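You operate a simulated robot arm through the tools that you are given. There is no shell and no other tool.

Carry out the task below with a simulated robot arm. There is one attempt and no reset: what you move stays moved.

JOB
Move the top drawer's divider to the green slot and lay the orange carton in the wide space.
Fine: it is the top drawer with no word on it; shut it after.

It is judged by the outcome, as a careful person would: the job done as asked, and still so three seconds after it is handed in. It fails if anything else is knocked over, pushed out of place, dropped, spilled or broken.

ROBOT AND FRAMES
A 6-joint arm with a two-finger gripper, fixed in place. Base frame: the origin is on the floor under the middle of its stand, x ahead of it, y to its left, z up; the work surface is at about z = 880. Readings come in mm, degrees, newtons and seconds.
It reaches about 1572 mm from its shoulder. Its first joint turns from -166.0 to 166.0 degrees. Payload 2.45 kg.
The tool frame sits at the grasp point between the pads (the TCP): z along the fingers, y along the line on which they close. The tips reach 20 mm beyond it. The gripper opens to 140 mm; its body begins 168 mm behind the TCP.
Orientation is that of the tool frame in the base frame, as a unit quaternion [w, x, y, z]. With the fingers straight down and closing along the base's y, the tool's x points along the base's -x, its y along +y and its z along -z.

CONTROLS
- The arm moves only by the tool nudge_tool. Its argument "motion" is a list of rows, each an object (a shift or turn left out is 0, a gripper value left out holds the last) with "translation": the shift along the tool's x, y, z in mm, a list of three; "delta_rot": the turn, a rotation vector about the tool's x, y, z in degrees, a list of three. In form: [{"translation": [tx, ty, tz], "delta_rot": [wx, wy, wz]}, ...]. A call has 1 to 20 rows; each row is the pose to reach, as a shift and turn from the pose commanded when the call began, along the tool's axes at that moment. "claw" is the opening in per cent of the stroke, from 0 (shut) to 100 (fully open), set as the call begins (left out, the last holds). Rows are played at 5 a second. More than 50 mm and 8.6 degrees between two rows, or a gripper value outside its range, and nothing of the call is played. A pose out of reach is approached as far as the arm can. The call stops where the force on the tool passes 60 N (or 10 N more than at its start, if that is more) or the arm is blocked; 0.2 s more then pass. The fingers move at their own pace (about 45 mm/s each) and stop on an object; they squeeze with about 29 N. The grip force told is the motor's: it shows also when the fingers shut on nothing. Time passes only in rows, and 0.2 s behind the last, so rows that repeat a pose let the fingers close. The reply holds the time, the measured pose of the TCP, the force on the tool along the base axes, the opening and the grip force, in the units named above and with some noise, with the torque about the TCP (base axes, N m) and any sound that the robot's microphone picked up, and new pictures: "views" is both (left out), scene, wrist or none.
- Cameras (640 x 400 px; columns grow to the right, rows downward): "scene" is fixed at [49.4, 500.4, 1203.4]; the picture's right is [0.27, -0.96, 0.00], its down [-0.37, -0.11, -0.92] and it looks along [0.89, 0.25, -0.39] (base axes); focal length 282 px, centre (320, 200). "wrist" rides on the gripper at [78, 11, -209] in the tool frame; the picture's right is [-0.14, 0.99, 0.00], its down [-0.92, -0.13, -0.37] and it looks along [-0.36, -0.05, 0.93] (tool axes); focal length 280 px, centre (320, 200). There is no depth. A picture from a camera that has moved, and an enlarged one, comes with that camera's place and axes in the base frame and with its lens.
- inspect(camera, box): a new picture of the part [left, top, right, bottom] of that camera's present view, enlarged. The clock stands still meanwhile.
- close_job(): hands the job in; it is judged then, once.

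Places have to be worked out from the pictures, the camera data and where the tool is seen. Open the gripper and draw the arm clear of the work before you hand the job in, unless the task says otherwise.

The tools are called by a JSON object that holds its "name" and its "arguments". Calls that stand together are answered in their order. nudge_tool: Moves the arm, as the interface text tells. Its arguments: {"type":"object","properties":{"motion":{"type":"array","items":{"type":"object","properties":{"translation":{"type":"array","items":{"type":"number"}},"delta_rot":{"type":"array","items":{"type":"number"}}}}},"claw":{"type":"number"},"views":{"type":"string","enum":["both","scene","wrist","none"]}},"required":["motion"]} The other tools are called the same way: inspect (camera, box) takes an enlarged picture of a part of a camera's view; close_job () hands the job in.

At the start:

```text
time_s: 0.0
ee_pos: [630.0, 521.7, 1136.7]
tool_rot: [0.001, -0.001, 1.0, 0.0]
force: [0.5, -0.2, 0.7]
torque: [0.0, -0.01, 0.02]
opening: 140.0
grasp_force: 0.1
```

scene: 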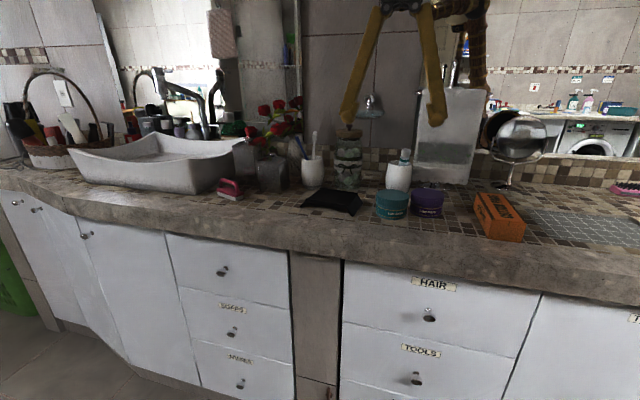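
wrist: 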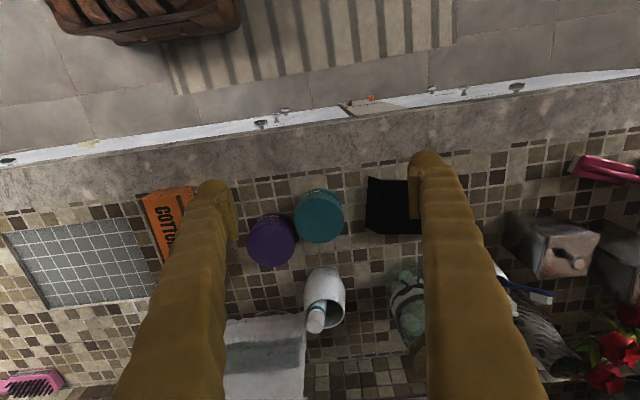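

The scene shows two drawer columns: the left one's top drawer has no label, the right one's says HAIR. I'll look closer at the drawers and the orange carton before moving.

{"name": "inspect", "arguments": {"camera": "scene", "box": [160, 220, 300, 400]}}

{"name": "inspect", "arguments": {"camera": "scene", "box": [290, 120, 550, 280]}}

{"name": "inspect", "arguments": {"camera": "wrist", "box": [100, 60, 560, 280]}}

```text
2.22 times, centred on (230, 310) of scene
camera zoom: at [49.4, 500.4, 1203.4], right [0.27, -0.96, 0.0], down [-0.37, -0.11, -0.92], along [0.89, 0.25, -0.39], focal length 626 px, centre (520, -44)
```

zoom: 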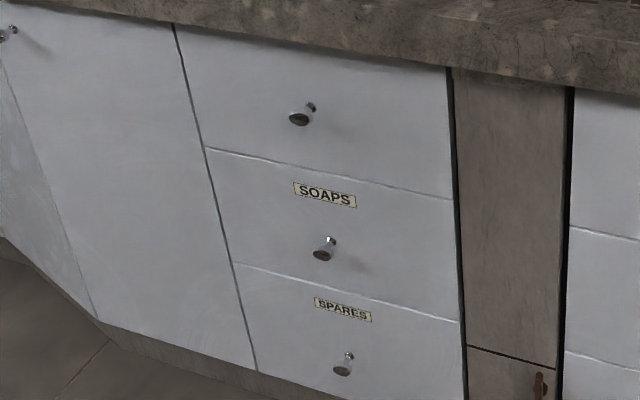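

```text
2.46 times, centred on (420, 200) of scene
camera zoom: at [49.4, 500.4, 1203.4], right [0.27, -0.96, 0.0], down [-0.37, -0.11, -0.92], along [0.89, 0.25, -0.39], focal length 694 px, centre (74, 200)
```

zoom: 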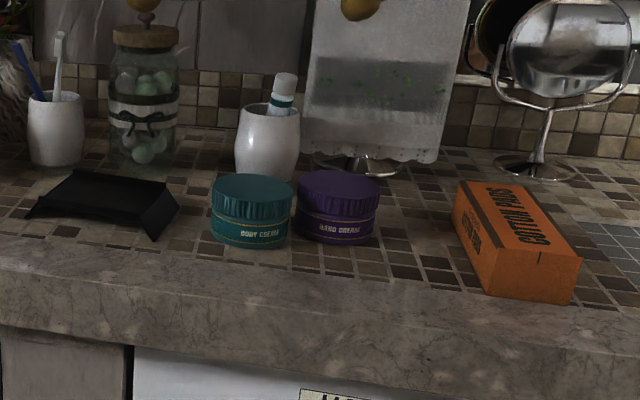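

```text
1.39 times, centred on (330, 170) of wrist
camera zoom: at [550.7, 532.3, 1345.8], right [0.14, 0.99, 0.0], down [0.92, -0.13, 0.37], along [0.36, -0.05, -0.93], focal length 390 px, centre (306, 242)
```

zoom: 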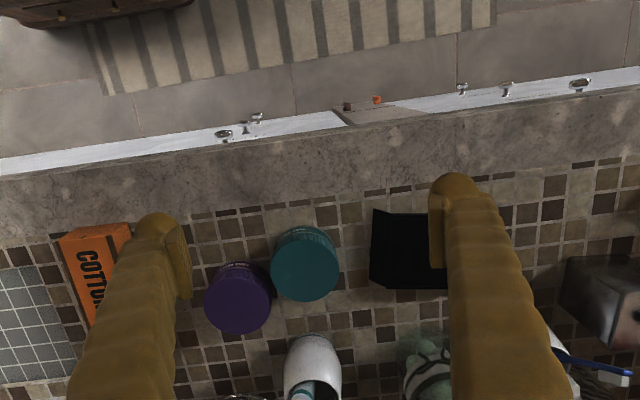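

The top drawer without a label is in the left column. Triangulating from both views puts its knob near (599, 938, 716), with the drawer face at x≈624 spanning y 745–1135 and z 604–802. The carton lies at about x 680–840, y 224–289. I'll move up and left, clear of the counter, to a point in front of the knob.

{"name": "nudge_tool", "arguments": {"motion": [{"translation": [25, 35, 5]}, {"translation": [50, 75, 10]}, {"translation": [75, 115, 15]}, {"translation": [100, 155, 20]}, {"translation": [125, 195, 25]}, {"translation": [150, 235, 30]}, {"translation": [175, 275, 35]}, {"translation": [200, 315, 40]}, {"translation": [220, 355, 45]}, {"translation": [235, 390, 50]}, {"translation": [240, 416, 50]}], "views": "both"}}

```text
time_s: 2.4
ee_pos: [388.8, 937.7, 1088.1]
tool_rot: [0.001, 0.002, 1.0, 0.0]
force: [-0.2, 0.1, 0.5]
torque: [0.02, 0.0, -0.01]
opening: 140.1
grasp_force: 0.1
camera wrist: at [310.3, 947.9, 1296.3], right [0.14, 0.99, 0.0], down [0.92, -0.13, 0.37], along [0.37, -0.05, -0.93], focal length 280 px, centre (320, 200)
```

scene: 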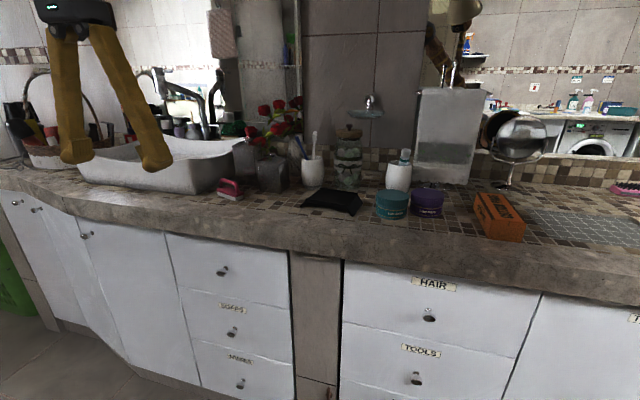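
wrist: 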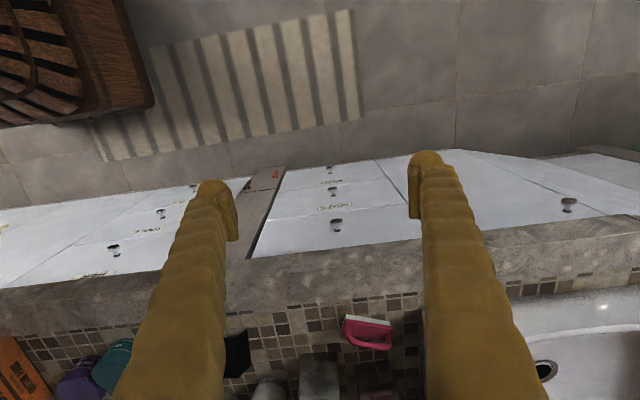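

The gripper is in front of the drawer column at a safe height, and the knob checks out at about (600, 942, 716). I'll pitch the gripper to point horizontally at the drawer face while holding the TCP still.

{"name": "nudge_tool", "arguments": {"motion": [{"delta_rot": [0, -8.2, 0]}, {"delta_rot": [0, -16.4, 0]}, {"delta_rot": [0, -24.6, 0]}, {"delta_rot": [0, -32.8, 0]}, {"delta_rot": [0, -41, 0]}, {"delta_rot": [0, -49.2, 0]}, {"delta_rot": [0, -57.4, 0]}, {"delta_rot": [0, -65.6, 0]}, {"delta_rot": [0, -73.8, 0]}, {"delta_rot": [0, -82, 0]}, {"delta_rot": [0, -90, 0]}], "claw": 50, "views": "both"}}

```text
time_s: 4.8
ee_pos: [388.0, 937.8, 1087.3]
tool_rot: [0.707, 0.0, 0.707, 0.0]
force: [0.2, 0.0, 0.6]
torque: [-0.04, 0.11, 0.03]
opening: 70.1
grasp_force: 0.0
camera wrist: at [179.6, 948.4, 1009.2], right [0.0, 0.99, 0.14], down [-0.37, -0.13, 0.92], along [0.93, -0.05, 0.37], focal length 280 px, centre (320, 200)
```

scene: 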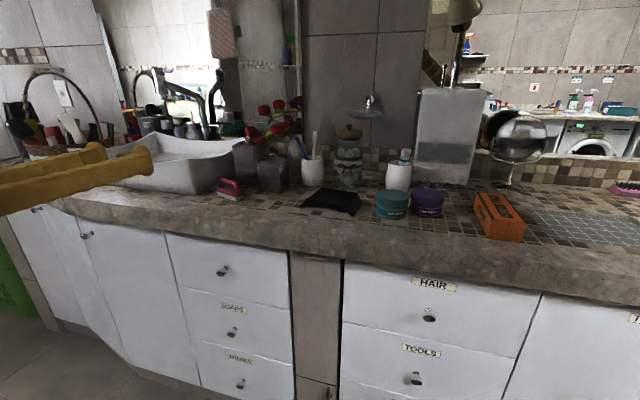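
wrist: 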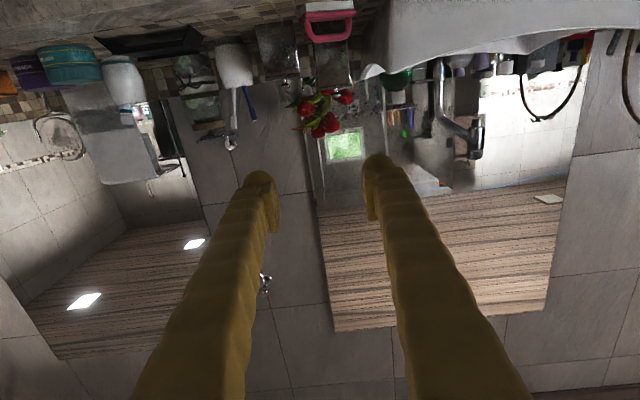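

The gripper is now horizontal, so tool x points down and tool z points to the drawer. I'll descend to knob height well in front of the drawer, then ease forward a bit.

{"name": "nudge_tool", "arguments": {"motion": [{"translation": [45, 0, 0]}, {"translation": [90, 0, 0]}, {"translation": [135, 0, 0]}, {"translation": [180, 0, 0]}, {"translation": [225, 0, 0]}, {"translation": [270, 0, 0]}, {"translation": [315, 0, 10]}, {"translation": [350, 0, 40]}, {"translation": [371, 0, 80]}, {"translation": [371, 0, 110]}], "views": "both"}}

```text
time_s: 7.0
ee_pos: [500.4, 937.7, 715.4]
tool_rot: [0.707, 0.0, 0.707, 0.0]
force: [-0.6, 0.5, -0.4]
torque: [-0.02, -0.02, -0.02]
opening: 70.1
grasp_force: 0.0
camera wrist: at [289.7, 949.2, 638.0], right [0.0, 0.99, 0.14], down [-0.37, -0.13, 0.92], along [0.93, -0.05, 0.37], focal length 280 px, centre (320, 200)
```

scene: 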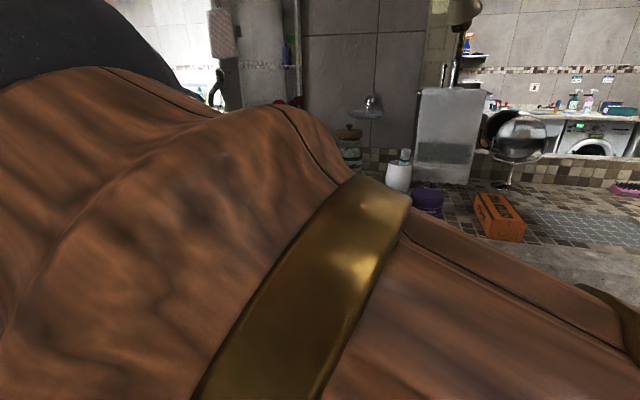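
wrist: 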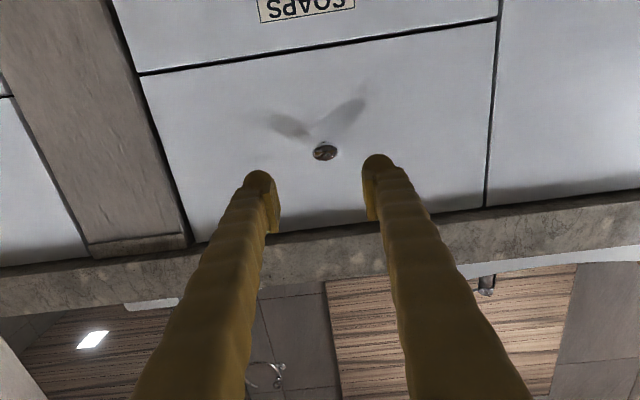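

The knob appears slightly right and above the TCP's forward line in the inverted wrist image, so it sits a little lower and further +y. I'll enlarge that area to refine it.

{"name": "inspect", "arguments": {"camera": "wrist", "box": [240, 100, 400, 200]}}

```text
4.00 times, centred on (320, 150) of wrist
camera zoom: at [289.7, 949.2, 638.0], right [0.0, 0.99, 0.14], down [-0.37, -0.13, 0.92], along [0.93, -0.05, 0.37], focal length 1122 px, centre (320, 400)
```

zoom: 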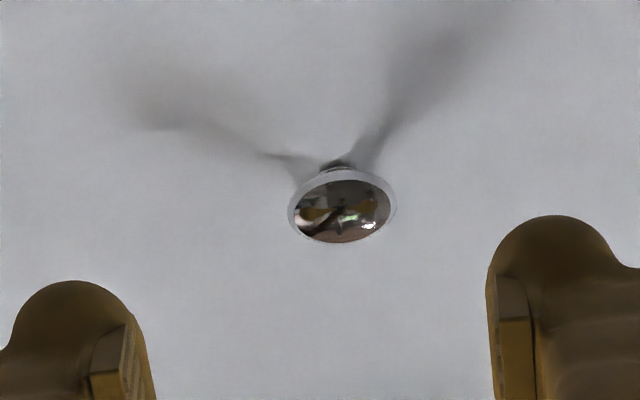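

Refined, the knob is a 30 mm disc centred near (606, 946, 704). I'll shift 12 mm down and 8 mm left, then advance so the pads straddle it.

{"name": "nudge_tool", "arguments": {"motion": [{"translation": [12, 8, 0]}, {"translation": [12, 8, 30]}, {"translation": [12, 8, 60]}, {"translation": [12, 8, 85]}, {"translation": [12, 8, 98]}], "views": "wrist"}}

```text
time_s: 8.2
ee_pos: [598.1, 945.8, 703.9]
tool_rot: [0.707, 0.0, 0.707, 0.0]
force: [-0.3, 0.0, 0.6]
torque: [-0.02, -0.03, 0.01]
opening: 70.2
grasp_force: 0.0
camera wrist: at [387.8, 957.0, 625.8], right [0.0, 0.99, 0.14], down [-0.37, -0.13, 0.92], along [0.93, -0.05, 0.36], focal length 280 px, centre (320, 200)
```

wrist: 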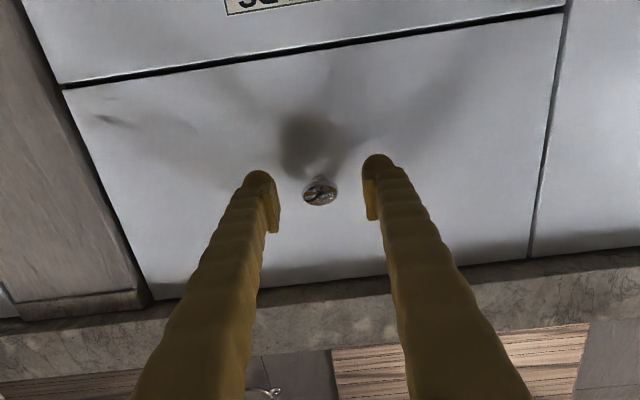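

The knob is centred between the pads at TCP depth. I'll advance a few mm and close on it.

{"name": "nudge_tool", "arguments": {"motion": [{"translation": [0, 0, 5]}, {"translation": [0, 0, 5]}, {"translation": [0, 0, 5]}, {"translation": [0, 0, 5]}, {"translation": [0, 0, 5]}], "claw": 0, "views": "wrist"}}

```text
time_s: 9.4
ee_pos: [602.5, 945.9, 702.5]
tool_rot: [0.707, 0.0, 0.707, 0.0]
force: [2.5, 5.0, -2.5]
torque: [0.02, 0.05, 0.02]
opening: 29.8
grasp_force: 45.0
camera wrist: at [392.7, 957.1, 625.7], right [0.0, 0.99, 0.14], down [-0.37, -0.13, 0.92], along [0.93, -0.05, 0.36], focal length 280 px, centre (320, 200)
```

wrist: 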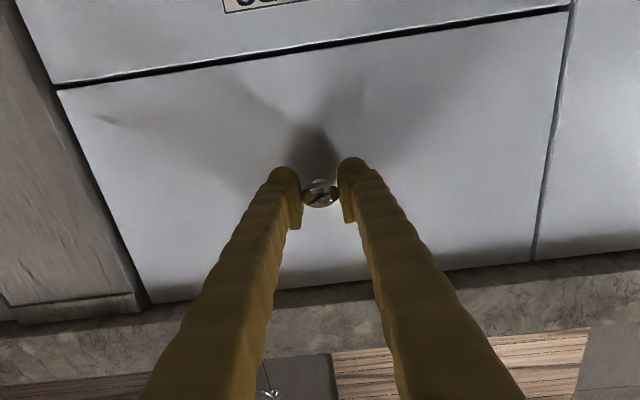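

The knob is gripped (29.8 mm opening, 45 N). I'll pull straight out along −x in small steps.

{"name": "nudge_tool", "arguments": {"motion": [{"translation": [0, 0, -8]}, {"translation": [0, 0, -20]}, {"translation": [0, 0, -35]}, {"translation": [0, 0, -50]}, {"translation": [0, 0, -65]}, {"translation": [0, 0, -80]}], "views": "wrist"}}

```text
time_s: 10.8
ee_pos: [522.1, 945.8, 702.8]
tool_rot: [0.707, 0.0, 0.707, 0.0]
force: [-2.2, 34.5, -9.5]
torque: [-0.04, 0.08, 0.12]
opening: 29.6
grasp_force: 45.0
camera wrist: at [312.2, 956.9, 625.6], right [0.0, 0.99, 0.14], down [-0.37, -0.13, 0.92], along [0.93, -0.05, 0.37], focal length 280 px, centre (320, 200)
```

wrist: 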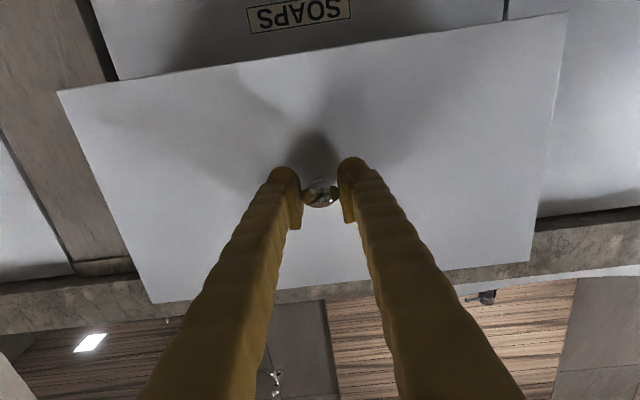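

The drawer is sliding out, with a sideways force building (+34 N in y), so its axis drifts slightly toward +y. I'll relax the lateral load with a small +y shift before pulling further.

{"name": "nudge_tool", "arguments": {"motion": [{"translation": [-0.3, 1.0, -3]}, {"translation": [-0.3, 1.0, -10]}], "views": "none"}}

```text
time_s: 11.4
ee_pos: [511.8, 946.4, 705.4]
tool_rot: [0.707, 0.0, 0.707, -0.002]
force: [-1.2, 20.0, -8.9]
torque: [-0.08, -0.08, 0.04]
opening: 29.8
grasp_force: 45.0
```

Lateral force dropped to 20 N, so the slide axis is about 1.2° toward +y. I'll continue pulling along that direction.

{"name": "nudge_tool", "arguments": {"motion": [{"translation": [0.4, 1.2, -10]}, {"translation": [0.4, 1.6, -30]}, {"translation": [0.4, 2.0, -50]}, {"translation": [0.4, 2.4, -70]}, {"translation": [0.4, 2.8, -90]}, {"translation": [0.4, 3.2, -110]}], "views": "wrist"}}

```text
time_s: 12.6
ee_pos: [429.3, 946.5, 702.4]
tool_rot: [0.708, 0.003, 0.707, -0.004]
force: [1.5, -6.1, 7.6]
torque: [-0.08, -0.17, 0.02]
opening: 29.8
grasp_force: 44.9
stopped in row 5: the force on the tool passed its limit at 64 N (the readings are from after the stop); the commanded pose is now the measured one
camera wrist: at [219.9, 958.7, 625.5], right [0.01, 0.99, 0.14], down [-0.37, -0.12, 0.92], along [0.93, -0.06, 0.37], focal length 280 px, centre (320, 200)
```

wrist: 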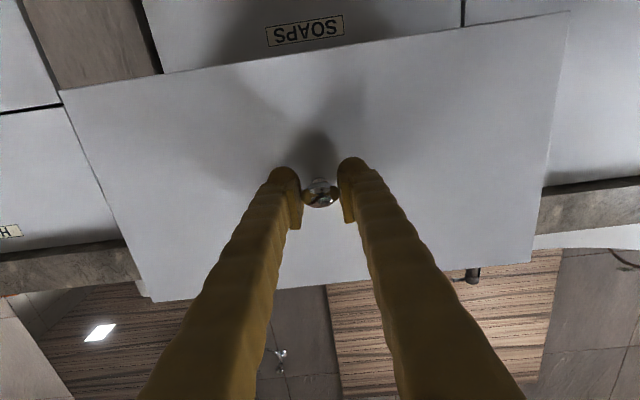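

It stopped on 64 N. The TCP y stayed at 946.5 despite my +y command, so the drawer runs straight along x and my correction built up the side load. I'll continue pulling straight in small steps and watch the forces.

{"name": "nudge_tool", "arguments": {"motion": [{"translation": [0, 0, -5]}, {"translation": [0, 0, -15]}, {"translation": [0, 0, -25]}], "views": "none"}}

```text
time_s: 13.4
ee_pos: [402.5, 946.5, 702.8]
tool_rot: [0.708, 0.001, 0.706, -0.003]
force: [-0.7, -19.0, 13.1]
torque: [-0.05, -0.22, -0.13]
opening: 30.0
grasp_force: 45.2
```

It is still sliding freely, with modest side loads. I'll relieve these by about 0.8 mm in −y and 0.5 mm up, and keep pulling.

{"name": "nudge_tool", "arguments": {"motion": [{"translation": [-0.5, -0.8, -5]}, {"translation": [-0.5, -0.9, -20]}, {"translation": [-0.5, -1.0, -35]}, {"translation": [-0.5, -1.1, -50]}], "views": "wrist"}}

```text
time_s: 14.4
ee_pos: [353.8, 947.1, 705.0]
tool_rot: [0.707, 0.002, 0.707, -0.002]
force: [-1.1, -3.6, 0.3]
torque: [0.02, 0.16, 0.04]
opening: 29.6
grasp_force: 44.7
camera wrist: at [143.7, 958.2, 625.6], right [0.01, 0.99, 0.14], down [-0.37, -0.12, 0.92], along [0.93, -0.06, 0.37], focal length 280 px, centre (320, 200)
```

wrist: 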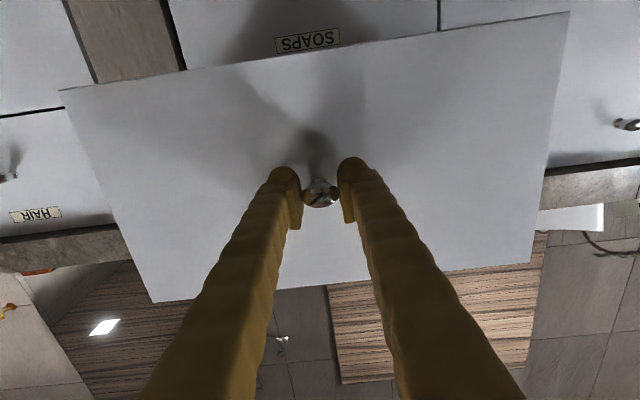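

The drawer is out about 249 mm with low forces. I'll check the scene view before deciding whether to pull further.

{"name": "inspect", "arguments": {"camera": "scene", "box": [0, 0, 640, 400]}}

```text
1.00 times, centred on (320, 200) of scene (not enlarged: the box is as wide or as high as the picture)
camera zoom: at [49.4, 500.4, 1203.4], right [0.27, -0.96, 0.0], down [-0.37, -0.11, -0.92], along [0.89, 0.25, -0.39], focal length 282 px, centre (320, 200)
```

zoom: 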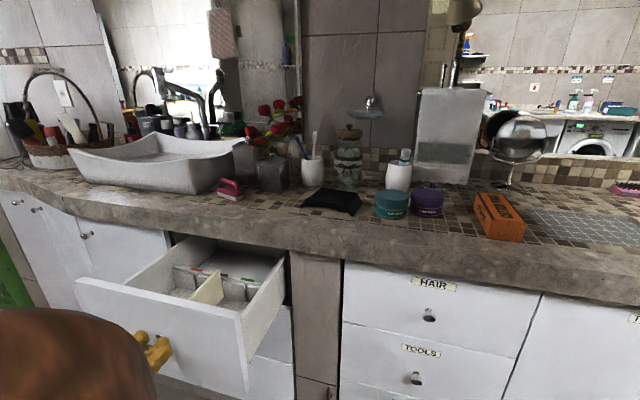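

The open drawer is visible now, with dividers and coloured marks inside. I'll enlarge it.

{"name": "inspect", "arguments": {"camera": "scene", "box": [110, 230, 300, 350]}}

{"name": "inspect", "arguments": {"camera": "scene", "box": [160, 235, 290, 315]}}

```text
3.33 times, centred on (205, 290) of scene
camera zoom: at [49.4, 500.4, 1203.4], right [0.27, -0.96, 0.0], down [-0.37, -0.11, -0.92], along [0.89, 0.25, -0.39], focal length 939 px, centre (703, -100)
```

zoom: 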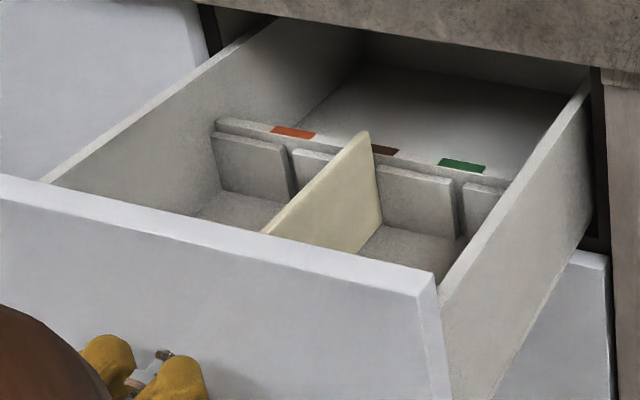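

```text
4.92 times, centred on (225, 275) of scene
camera zoom: at [49.4, 500.4, 1203.4], right [0.27, -0.96, 0.0], down [-0.37, -0.11, -0.92], along [0.89, 0.25, -0.39], focal length 1387 px, centre (788, -169)
```

zoom: 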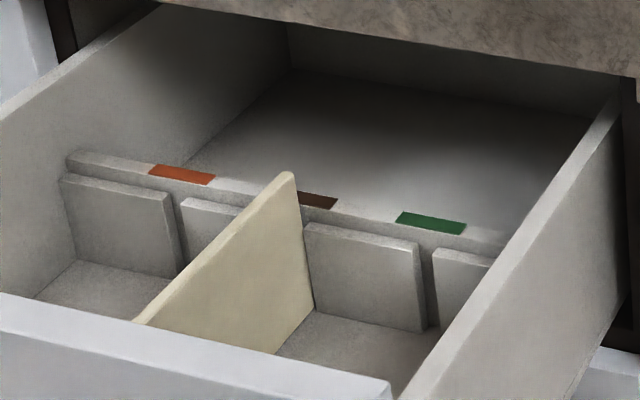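

The cream divider sits in the middle (brown) slot of a cross rail, with orange at left (+y) and green at right (−y). The wide space will be left of the divider. I'll try pulling the drawer a little further for more clearance from the counter edge.

{"name": "nudge_tool", "arguments": {"motion": [{"translation": [0, 0, -8]}, {"translation": [0, 0, -16]}, {"translation": [0, 0, -24]}, {"translation": [0, 0, -32]}, {"translation": [0, 0, -40]}], "views": "none"}}

```text
time_s: 15.6
ee_pos: [313.2, 946.0, 702.8]
tool_rot: [0.707, 0.003, 0.707, -0.003]
force: [0.4, 6.1, -5.8]
torque: [-0.02, -0.02, 0.05]
opening: 29.9
grasp_force: 44.7
```

The drawer is out about 289 mm with low forces, which is enough. I'll release the knob, let the fingers open, and back away along −x.

{"name": "nudge_tool", "arguments": {"motion": [{"translation": [0, 0, 0]}, {"translation": [0, 0, 0]}, {"translation": [0, 0, 0]}, {"translation": [0, 0, -15]}, {"translation": [0, 0, -30]}, {"translation": [0, 0, -50]}], "claw": 50, "views": "wrist"}}

```text
time_s: 17.0
ee_pos: [263.4, 946.6, 703.9]
tool_rot: [0.707, 0.002, 0.707, -0.003]
force: [-0.2, -0.4, 0.3]
torque: [0.01, 0.02, -0.02]
opening: 69.9
grasp_force: 0.1
camera wrist: at [53.6, 958.6, 625.6], right [0.01, 0.99, 0.14], down [-0.37, -0.12, 0.92], along [0.93, -0.06, 0.37], focal length 280 px, centre (320, 200)
```

wrist: 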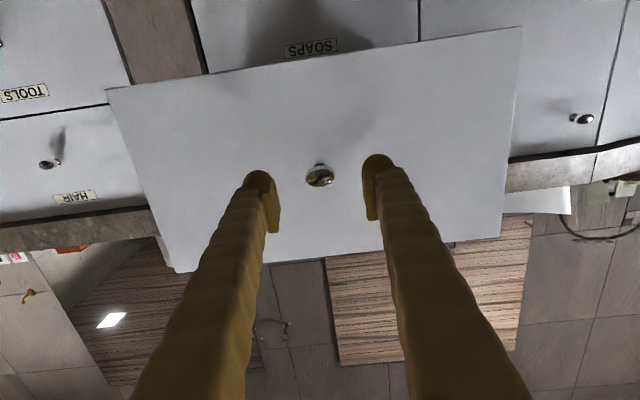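

The knob is free. I'll raise the gripper straight up to about z=1100, then pitch it back to fingers-down above the open drawer for a look inside.

{"name": "nudge_tool", "arguments": {"motion": [{"translation": [-45, 0, 0]}, {"translation": [-90, 0, 0]}, {"translation": [-135, 0, 0]}, {"translation": [-180, 0, 0]}, {"translation": [-225, 0, 0]}, {"translation": [-270, 0, 0]}, {"translation": [-315, 0, 0]}, {"translation": [-360, 0, 0]}, {"translation": [-396, 0, 0], "delta_rot": [0, 0, 0]}, {"translation": [-396, 0, 5], "delta_rot": [0, 8.2, 0]}, {"translation": [-396, 0, 10], "delta_rot": [0, 16.4, 0]}, {"translation": [-396, 0, 16], "delta_rot": [0, 24.6, 0]}, {"translation": [-396, 0, 22], "delta_rot": [0, 32.8, 0]}, {"translation": [-396, 0, 28], "delta_rot": [0, 41, 0]}, {"translation": [-396, 0, 34], "delta_rot": [0, 49.2, 0]}, {"translation": [-396, 0, 40], "delta_rot": [0, 57.4, 0]}, {"translation": [-396, 0, 46], "delta_rot": [0, 65.6, 0]}, {"translation": [-396, 0, 52], "delta_rot": [0, 73.8, 0]}, {"translation": [-396, 0, 60], "delta_rot": [0, 82, 0]}, {"translation": [-396, 0, 67], "delta_rot": [0, 90, 0]}], "views": "both"}}

```text
time_s: 21.2
ee_pos: [330.5, 947.3, 1097.7]
tool_rot: [-0.001, 0.003, 1.0, 0.0]
force: [0.6, 0.2, -0.2]
torque: [-0.01, 0.0, 0.03]
opening: 70.0
grasp_force: 0.0
camera wrist: at [252.2, 958.5, 1309.0], right [0.14, 0.99, 0.0], down [0.92, -0.13, 0.37], along [0.36, -0.05, -0.93], focal length 280 px, centre (320, 200)
```

scene: 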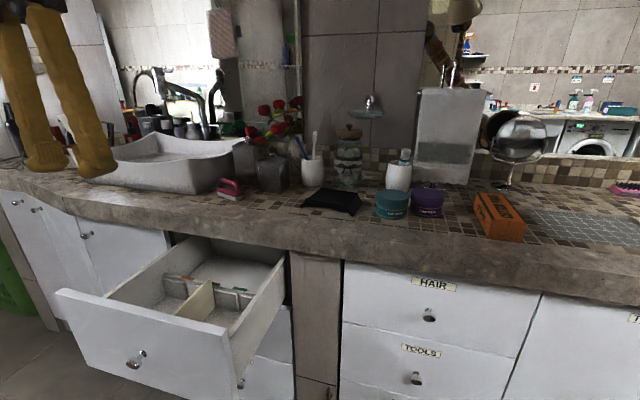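
wrist: 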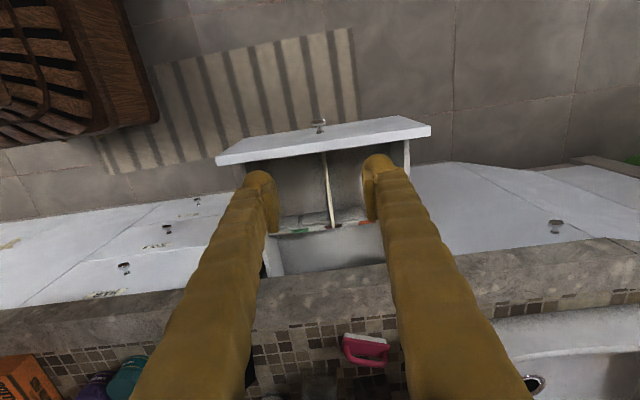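

The open drawer is in view but the fingers hide its edges. I'll open the gripper fully and lower a bit for a clearer look.

{"name": "nudge_tool", "arguments": {"motion": [{"translation": [0, -20, 30]}, {"translation": [0, -30, 60]}, {"translation": [0, -30, 60]}, {"translation": [0, -30, 60]}, {"translation": [0, -30, 60]}], "claw": 100, "views": "wrist"}}

{"name": "inspect", "arguments": {"camera": "wrist", "box": [200, 80, 460, 280]}}

{"name": "inspect", "arguments": {"camera": "scene", "box": [50, 225, 310, 385]}}

```text
time_s: 22.4
ee_pos: [329.1, 916.9, 1039.9]
tool_rot: [0.0, 0.003, 1.0, -0.001]
force: [0.2, 0.4, -0.6]
torque: [-0.02, 0.02, 0.02]
opening: 139.9
grasp_force: 0.1
camera wrist: at [251.5, 928.2, 1249.1], right [0.14, 0.99, 0.0], down [0.92, -0.13, 0.37], along [0.37, -0.05, -0.93], focal length 280 px, centre (320, 200)
```

wrist: 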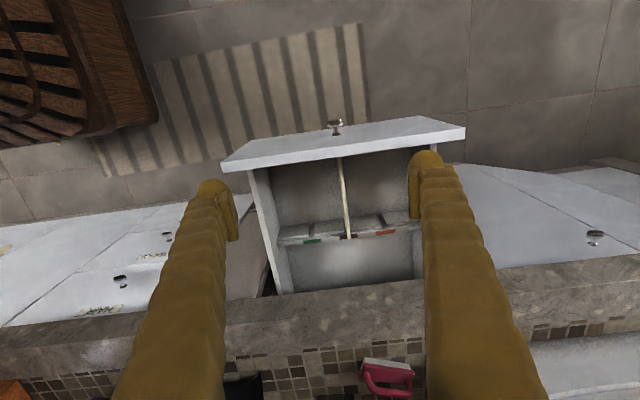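

```text
2.00 times, centred on (330, 180) of wrist
camera zoom: at [251.5, 928.2, 1249.1], right [0.14, 0.99, 0.0], down [0.92, -0.13, 0.37], along [0.37, -0.05, -0.93], focal length 561 px, centre (300, 240)
```

zoom: 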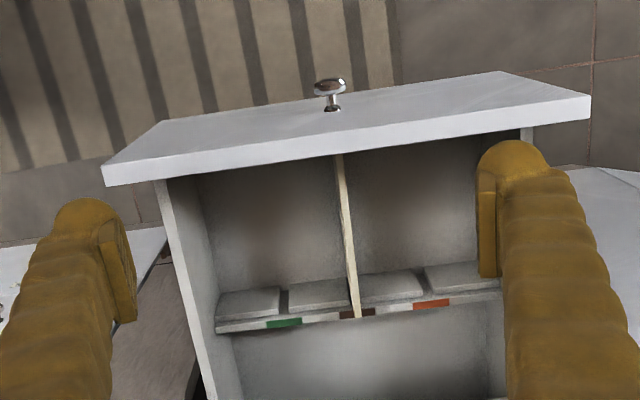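

```text
2.46 times, centred on (180, 305) of scene
camera zoom: at [49.4, 500.4, 1203.4], right [0.27, -0.96, 0.0], down [-0.37, -0.11, -0.92], along [0.89, 0.25, -0.39], focal length 694 px, centre (665, -58)
```

zoom: 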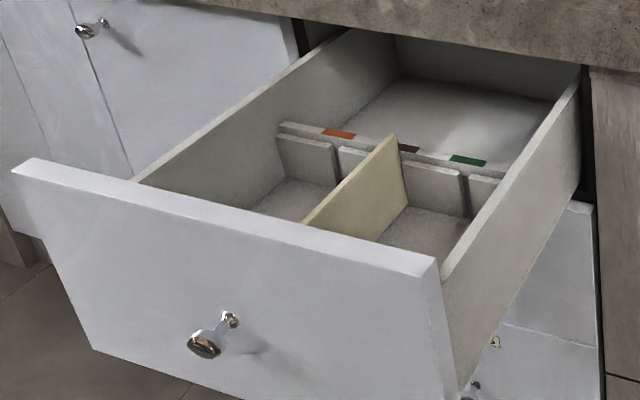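

From both views I get these estimates:
- **Front panel:** x≈344–358, top z≈802.
- **Divider:** rear top corner near (550, 940, 725).
- **Slots at the rail:** y≈862 (green), 945 (brown) and 1028 (orange).

I need to see the inside of the front panel for matching slots, so I'll shift the camera forward.

{"name": "nudge_tool", "arguments": {"motion": [{"translation": [-45, 0, 0]}, {"translation": [-90, 0, 0]}, {"translation": [-135, 10, 0]}, {"translation": [-170, 20, 0]}, {"translation": [-200, 28, 0]}], "views": "wrist"}}

{"name": "inspect", "arguments": {"camera": "wrist", "box": [210, 0, 430, 170]}}

```text
time_s: 23.6
ee_pos: [530.6, 942.8, 1041.0]
tool_rot: [0.0, 0.003, 1.0, -0.001]
force: [0.0, -0.9, 0.0]
torque: [-0.01, 0.0, -0.02]
opening: 140.3
grasp_force: 0.0
camera wrist: at [451.4, 955.0, 1249.6], right [0.14, 0.99, 0.0], down [0.92, -0.13, 0.37], along [0.37, -0.05, -0.93], focal length 280 px, centre (320, 200)
```

wrist: 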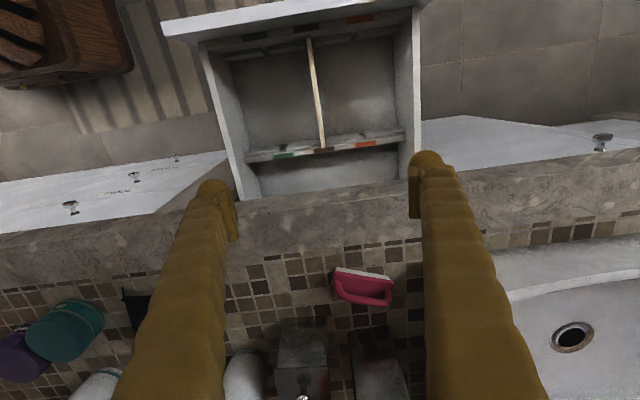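

```text
2.35 times, centred on (320, 85) of wrist
camera zoom: at [451.4, 955.0, 1249.6], right [0.14, 0.99, 0.0], down [0.92, -0.13, 0.37], along [0.37, -0.05, -0.93], focal length 660 px, centre (320, 471)
```

zoom: 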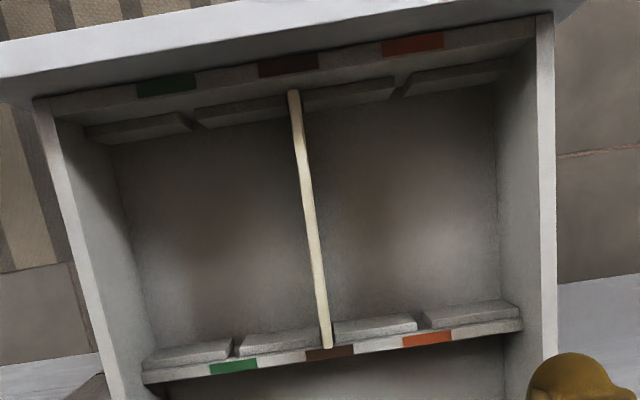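

Both rails carry matching green/brown/orange marks, so the divider must go into the green slots at y≈862, at both front and rear. I'll move over the divider and lower somewhat for a closer, more precise look.

{"name": "nudge_tool", "arguments": {"motion": [{"translation": [30, 0, 35]}, {"translation": [60, 0, 70]}, {"translation": [75, 0, 110]}, {"translation": [75, 0, 140]}], "views": "wrist"}}

{"name": "inspect", "arguments": {"camera": "wrist", "box": [180, 0, 460, 200]}}

```text
time_s: 24.6
ee_pos: [455.2, 944.7, 899.6]
tool_rot: [0.0, 0.002, 1.0, -0.001]
force: [0.5, 0.3, 0.7]
torque: [0.0, 0.0, -0.02]
opening: 140.0
grasp_force: 0.0
camera wrist: at [376.9, 955.1, 1109.7], right [0.14, 0.99, 0.0], down [0.92, -0.13, 0.37], along [0.37, -0.05, -0.93], focal length 280 px, centre (320, 200)
```

wrist: 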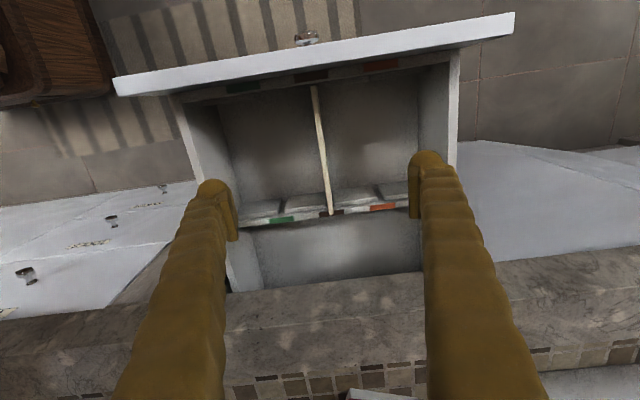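

```text
2.00 times, centred on (320, 100) of wrist
camera zoom: at [376.9, 955.1, 1109.7], right [0.14, 0.99, 0.0], down [0.92, -0.13, 0.37], along [0.37, -0.05, -0.93], focal length 561 px, centre (320, 400)
```

zoom: 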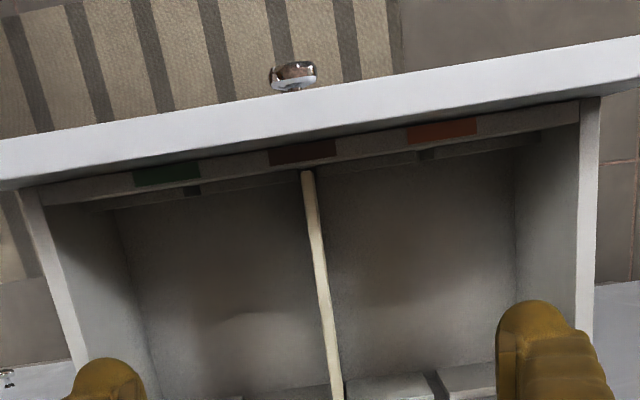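

The front rail region is small in the image, so I'll enlarge it to read the slot gaps and marks there.

{"name": "inspect", "arguments": {"camera": "wrist", "box": [200, 60, 300, 120]}}

{"name": "inspect", "arguments": {"camera": "wrist", "box": [290, 50, 430, 130]}}

{"name": "inspect", "arguments": {"camera": "wrist", "box": [230, 170, 420, 290]}}

```text
6.40 times, centred on (250, 90) of wrist
camera zoom: at [376.9, 955.1, 1109.7], right [0.14, 0.99, 0.0], down [0.92, -0.13, 0.37], along [0.37, -0.05, -0.93], focal length 1794 px, centre (768, 904)
```

zoom: 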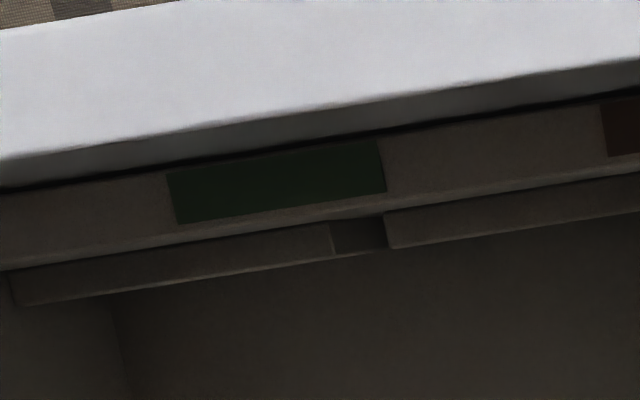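

```text
4.57 times, centred on (360, 90) of wrist
camera zoom: at [376.9, 955.1, 1109.7], right [0.14, 0.99, 0.0], down [0.92, -0.13, 0.37], along [0.37, -0.05, -0.93], focal length 1282 px, centre (137, 703)
```

zoom: 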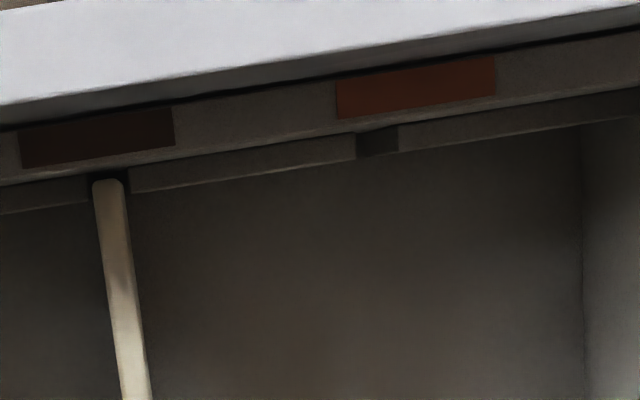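

```text
3.33 times, centred on (325, 230) of wrist
camera zoom: at [376.9, 955.1, 1109.7], right [0.14, 0.99, 0.0], down [0.92, -0.13, 0.37], along [0.37, -0.05, -0.93], focal length 935 px, centre (303, 100)
```

zoom: 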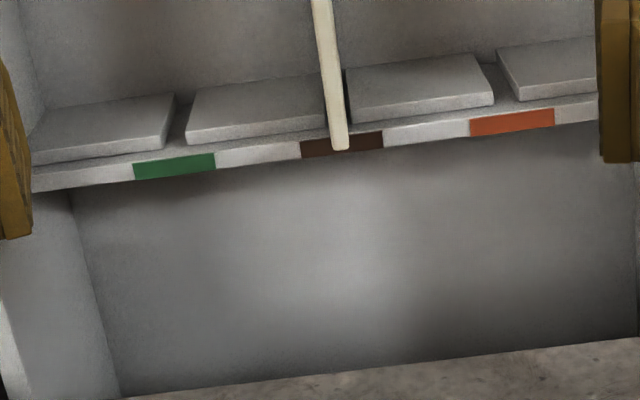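

Now it's clear: the slots are about 11 mm wide gaps between blocks, and the divider is about 8 mm thick. To measure the slot spacing accurately, I'll shift the gripper exactly −82 mm in y and compare where the green mark lands against where the brown one was.

{"name": "nudge_tool", "arguments": {"motion": [{"translation": [0, -41, 0]}, {"translation": [0, -82, 0]}, {"translation": [0, -82, 0]}], "views": "none"}}

{"name": "inspect", "arguments": {"camera": "wrist", "box": [230, 170, 420, 290]}}

{"name": "inspect", "arguments": {"camera": "wrist", "box": [290, 50, 430, 130]}}

```text
time_s: 25.4
ee_pos: [456.0, 861.9, 899.9]
tool_rot: [0.001, 0.003, 1.0, -0.001]
force: [-0.5, -0.3, 0.0]
torque: [-0.03, -0.03, -0.01]
opening: 139.8
grasp_force: 0.0
```

```text
3.33 times, centred on (325, 230) of wrist
camera zoom: at [376.7, 872.5, 1109.1], right [0.14, 0.99, 0.0], down [0.92, -0.13, 0.37], along [0.37, -0.05, -0.93], focal length 935 px, centre (303, 100)
```

zoom: 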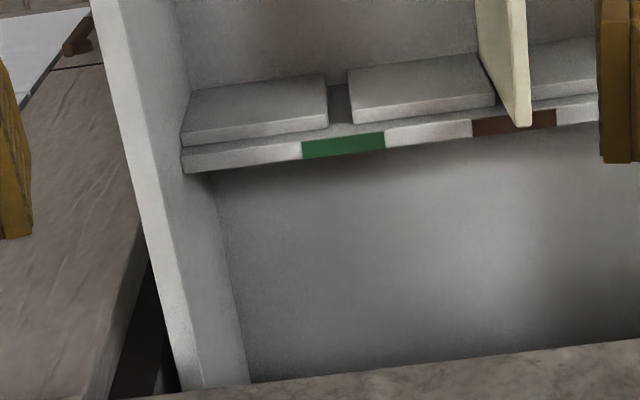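

```text
4.57 times, centred on (360, 90) of wrist
camera zoom: at [376.7, 872.5, 1109.1], right [0.14, 0.99, 0.0], down [0.92, -0.13, 0.37], along [0.37, -0.05, -0.93], focal length 1282 px, centre (137, 703)
```

zoom: 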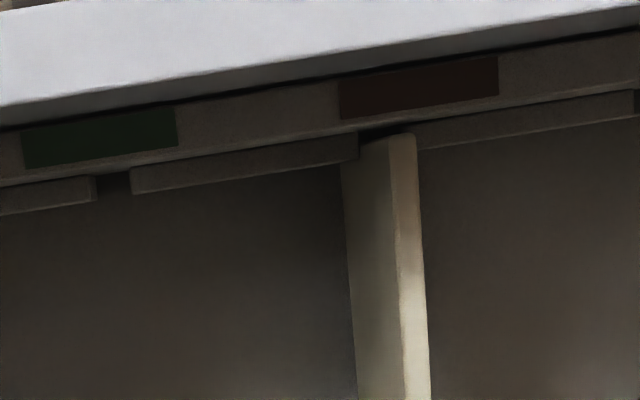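

The green mark landed about 1 mm right of the brown mark's former pixel, so the slot spacing is ≈81.2 mm. That puts the slot centres at brown y≈946.0 and green y≈864.7. I'll return over the divider, narrow the gripper to about 60 mm, and descend to just above its top.

{"name": "nudge_tool", "arguments": {"motion": [{"translation": [-4, 42, 0]}, {"translation": [-7, 84, 0]}, {"translation": [-7, 84, 40]}, {"translation": [-7, 84, 80]}, {"translation": [-7, 84, 120]}, {"translation": [-7, 84, 135]}], "claw": 43, "views": "wrist"}}

{"name": "inspect", "arguments": {"camera": "wrist", "box": [220, 60, 420, 260]}}

{"name": "inspect", "arguments": {"camera": "scene", "box": [50, 200, 310, 360]}}

```text
time_s: 26.8
ee_pos: [461.8, 945.6, 764.0]
tool_rot: [0.001, 0.003, 1.0, 0.0]
force: [-0.4, 0.0, 0.2]
torque: [-0.01, -0.01, 0.0]
opening: 60.2
grasp_force: 0.0
camera wrist: at [383.3, 957.0, 974.3], right [0.14, 0.99, 0.0], down [0.92, -0.13, 0.37], along [0.37, -0.05, -0.93], focal length 280 px, centre (320, 200)
```

wrist: 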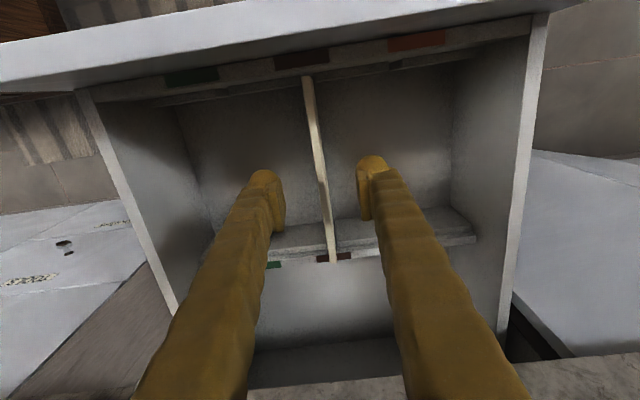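

```text
2.00 times, centred on (320, 160) of wrist
camera zoom: at [383.3, 957.0, 974.3], right [0.14, 0.99, 0.0], down [0.92, -0.13, 0.37], along [0.37, -0.05, -0.93], focal length 561 px, centre (320, 280)
```

zoom: 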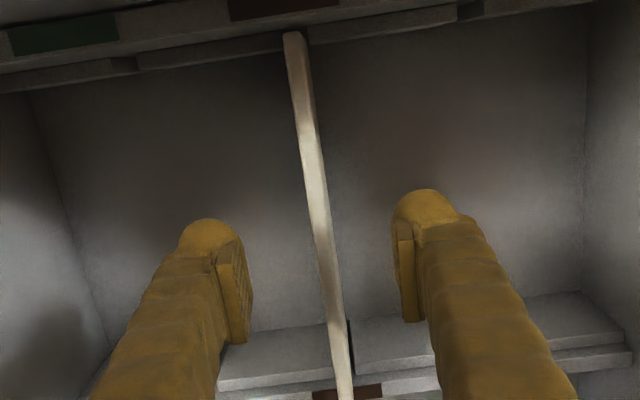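

```text
2.46 times, centred on (180, 280) of scene
camera zoom: at [49.4, 500.4, 1203.4], right [0.27, -0.96, 0.0], down [-0.37, -0.11, -0.92], along [0.89, 0.25, -0.39], focal length 694 px, centre (665, 3)
```

zoom: 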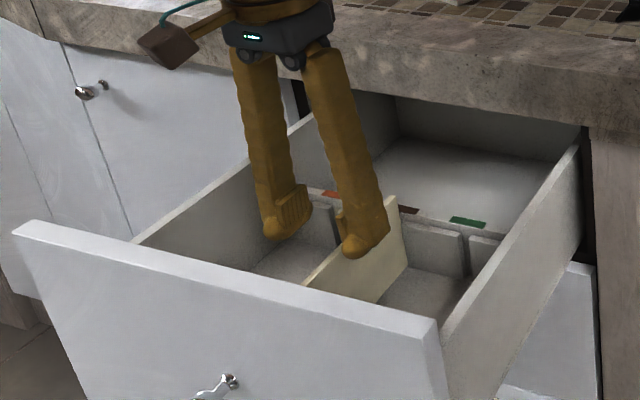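

The divider's top lies almost exactly under the TCP line. I'll descend so the tips go about 35 mm below its top edge, then close gently onto the plate.

{"name": "nudge_tool", "arguments": {"motion": [{"translation": [0, 0.3, 20]}, {"translation": [0, 0.3, 40]}, {"translation": [0, 0.3, 56]}, {"translation": [0, 0.3, 56]}], "views": "wrist"}}

```text
time_s: 27.8
ee_pos: [463.7, 946.2, 708.3]
tool_rot: [0.001, 0.004, 1.0, -0.001]
force: [-0.4, 0.3, -0.1]
torque: [0.01, 0.01, -0.02]
opening: 60.3
grasp_force: 0.0
camera wrist: at [384.0, 957.9, 918.0], right [0.14, 0.99, 0.0], down [0.92, -0.13, 0.37], along [0.37, -0.05, -0.93], focal length 280 px, centre (320, 200)
```

wrist: 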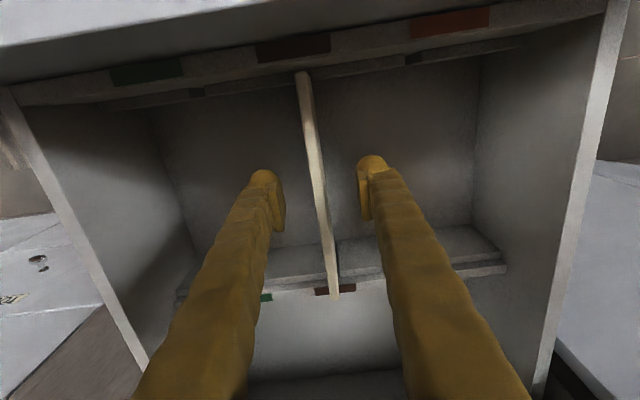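

The fingers straddle the plate freely. I'll trim the gripper yaw by 0.45° to align with the drawer axis, then close on the divider.

{"name": "nudge_tool", "arguments": {"motion": [{"delta_rot": [0, 0, -0.45]}, {"delta_rot": [0, 0, -0.45]}, {"delta_rot": [0, 0, -0.45]}, {"delta_rot": [0, 0, -0.45]}, {"delta_rot": [0, 0, -0.45]}, {"delta_rot": [0, 0, -0.45]}], "claw": 0, "views": "wrist"}}

```text
time_s: 29.2
ee_pos: [463.9, 945.4, 708.9]
tool_rot: [0.0, -0.001, 1.0, -0.001]
force: [0.0, -0.4, 0.3]
torque: [0.02, 0.0, 0.0]
opening: 6.7
grasp_force: 29.4
camera wrist: at [383.9, 957.1, 918.1], right [0.14, 0.99, 0.0], down [0.92, -0.13, 0.37], along [0.37, -0.05, -0.93], focal length 280 px, centre (320, 200)
```

wrist: 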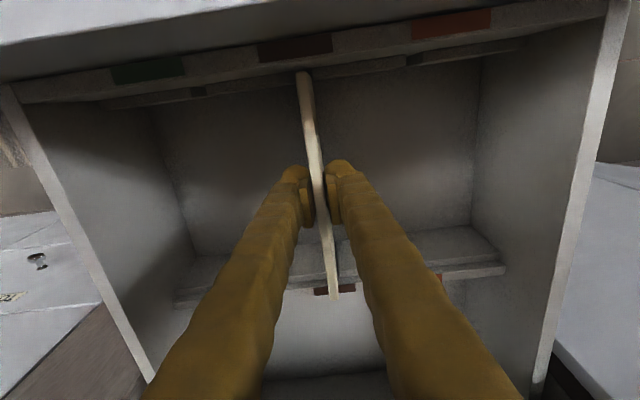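

The plate is gripped (6.7 mm thick, no side loads). I'll lift it straight up slowly, watching forces.

{"name": "nudge_tool", "arguments": {"motion": [{"translation": [0, 0, -8]}, {"translation": [0, 0, -20]}, {"translation": [0, 0, -35]}, {"translation": [0, 0, -50]}, {"translation": [0, 0, -70]}, {"translation": [0, 0, -90]}, {"translation": [0, 0, -110]}], "views": "both"}}

{"name": "inspect", "arguments": {"camera": "scene", "box": [50, 180, 310, 340]}}

```text
time_s: 30.8
ee_pos: [461.2, 946.5, 818.9]
tool_rot: [0.0, -0.001, 1.0, 0.0]
force: [0.0, 0.1, -1.1]
torque: [0.0, 0.03, 0.01]
opening: 6.7
grasp_force: 28.6
camera wrist: at [383.6, 956.6, 1027.7], right [0.14, 0.99, 0.0], down [0.92, -0.13, 0.37], along [0.37, -0.05, -0.93], focal length 280 px, centre (320, 200)
```

scene: 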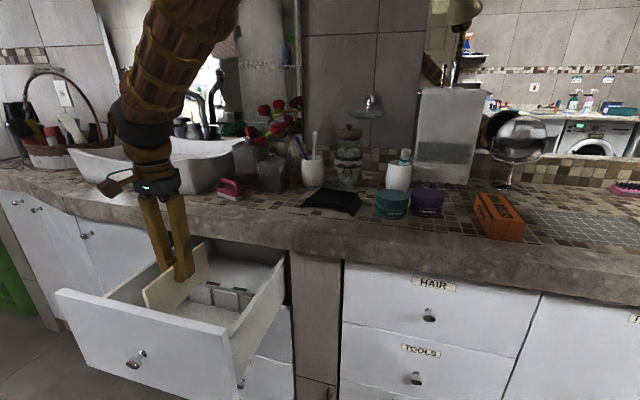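
wrist: 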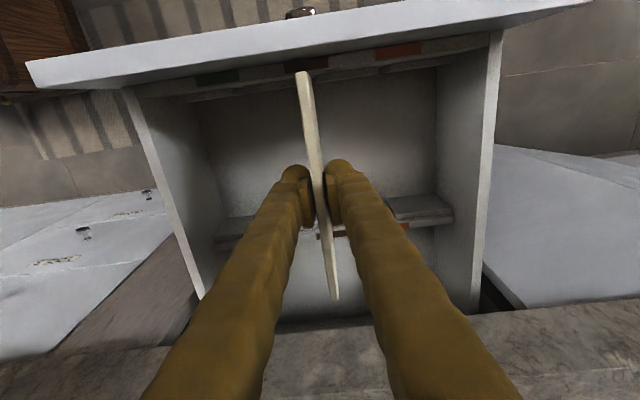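

```text
2.46 times, centred on (180, 260) of scene
camera zoom: at [49.4, 500.4, 1203.4], right [0.27, -0.96, 0.0], down [-0.37, -0.11, -0.92], along [0.89, 0.25, -0.39], focal length 694 px, centre (665, 52)
```

zoom: 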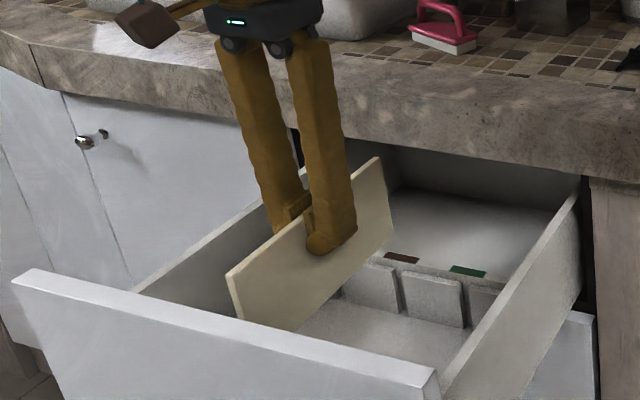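

The divider came out cleanly; its bottom edge is now at about z=757, above both rails. I'll translate −81.2 mm in y to the green slot line and check alignment before lowering.

{"name": "nudge_tool", "arguments": {"motion": [{"translation": [0, -30, 0]}, {"translation": [0, -60, 0]}, {"translation": [0, -81.2, 0]}, {"translation": [0, -81.2, 0]}, {"translation": [0, -81.2, 0]}], "views": "wrist"}}

{"name": "inspect", "arguments": {"camera": "wrist", "box": [220, 40, 420, 160]}}

{"name": "inspect", "arguments": {"camera": "wrist", "box": [270, 190, 390, 310]}}

{"name": "inspect", "arguments": {"camera": "scene", "box": [150, 220, 300, 320]}}

```text
time_s: 32.0
ee_pos: [462.5, 864.9, 819.5]
tool_rot: [0.0, -0.002, 1.0, -0.001]
force: [0.1, -1.2, -1.7]
torque: [-0.01, -0.01, 0.0]
opening: 6.8
grasp_force: 29.1
camera wrist: at [383.5, 875.7, 1028.1], right [0.14, 0.99, 0.0], down [0.92, -0.13, 0.37], along [0.37, -0.05, -0.93], focal length 280 px, centre (320, 200)
```

wrist: 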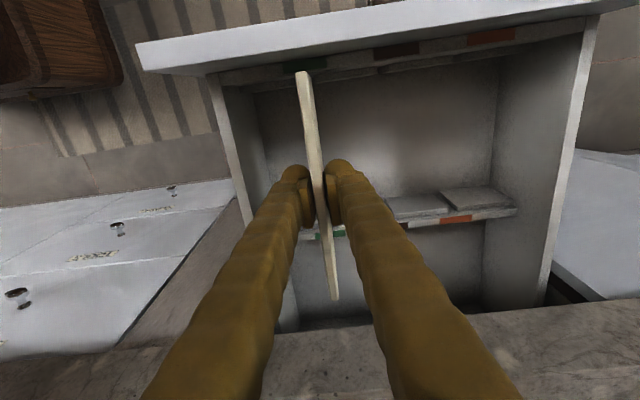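

```text
3.20 times, centred on (320, 100) of wrist
camera zoom: at [383.5, 875.7, 1028.1], right [0.14, 0.99, 0.0], down [0.92, -0.13, 0.37], along [0.37, -0.05, -0.93], focal length 897 px, centre (320, 520)
```

zoom: 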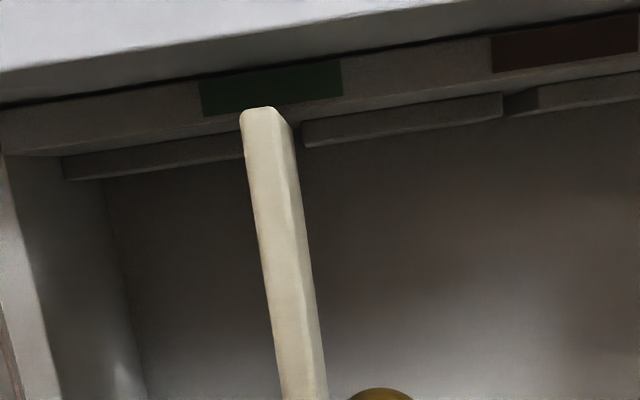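

```text
3.33 times, centred on (330, 250) of wrist
camera zoom: at [383.5, 875.7, 1028.1], right [0.14, 0.99, 0.0], down [0.92, -0.13, 0.37], along [0.37, -0.05, -0.93], focal length 935 px, centre (287, 33)
```

zoom: 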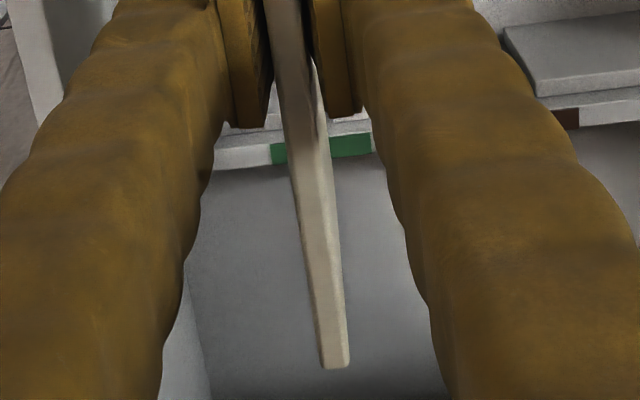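

```text
4.00 times, centred on (225, 270) of scene
camera zoom: at [49.4, 500.4, 1203.4], right [0.27, -0.96, 0.0], down [-0.37, -0.11, -0.92], along [0.89, 0.25, -0.39], focal length 1127 px, centre (700, -80)
```

zoom: 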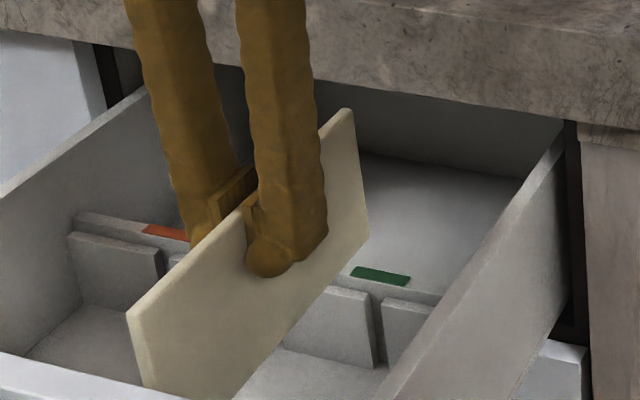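

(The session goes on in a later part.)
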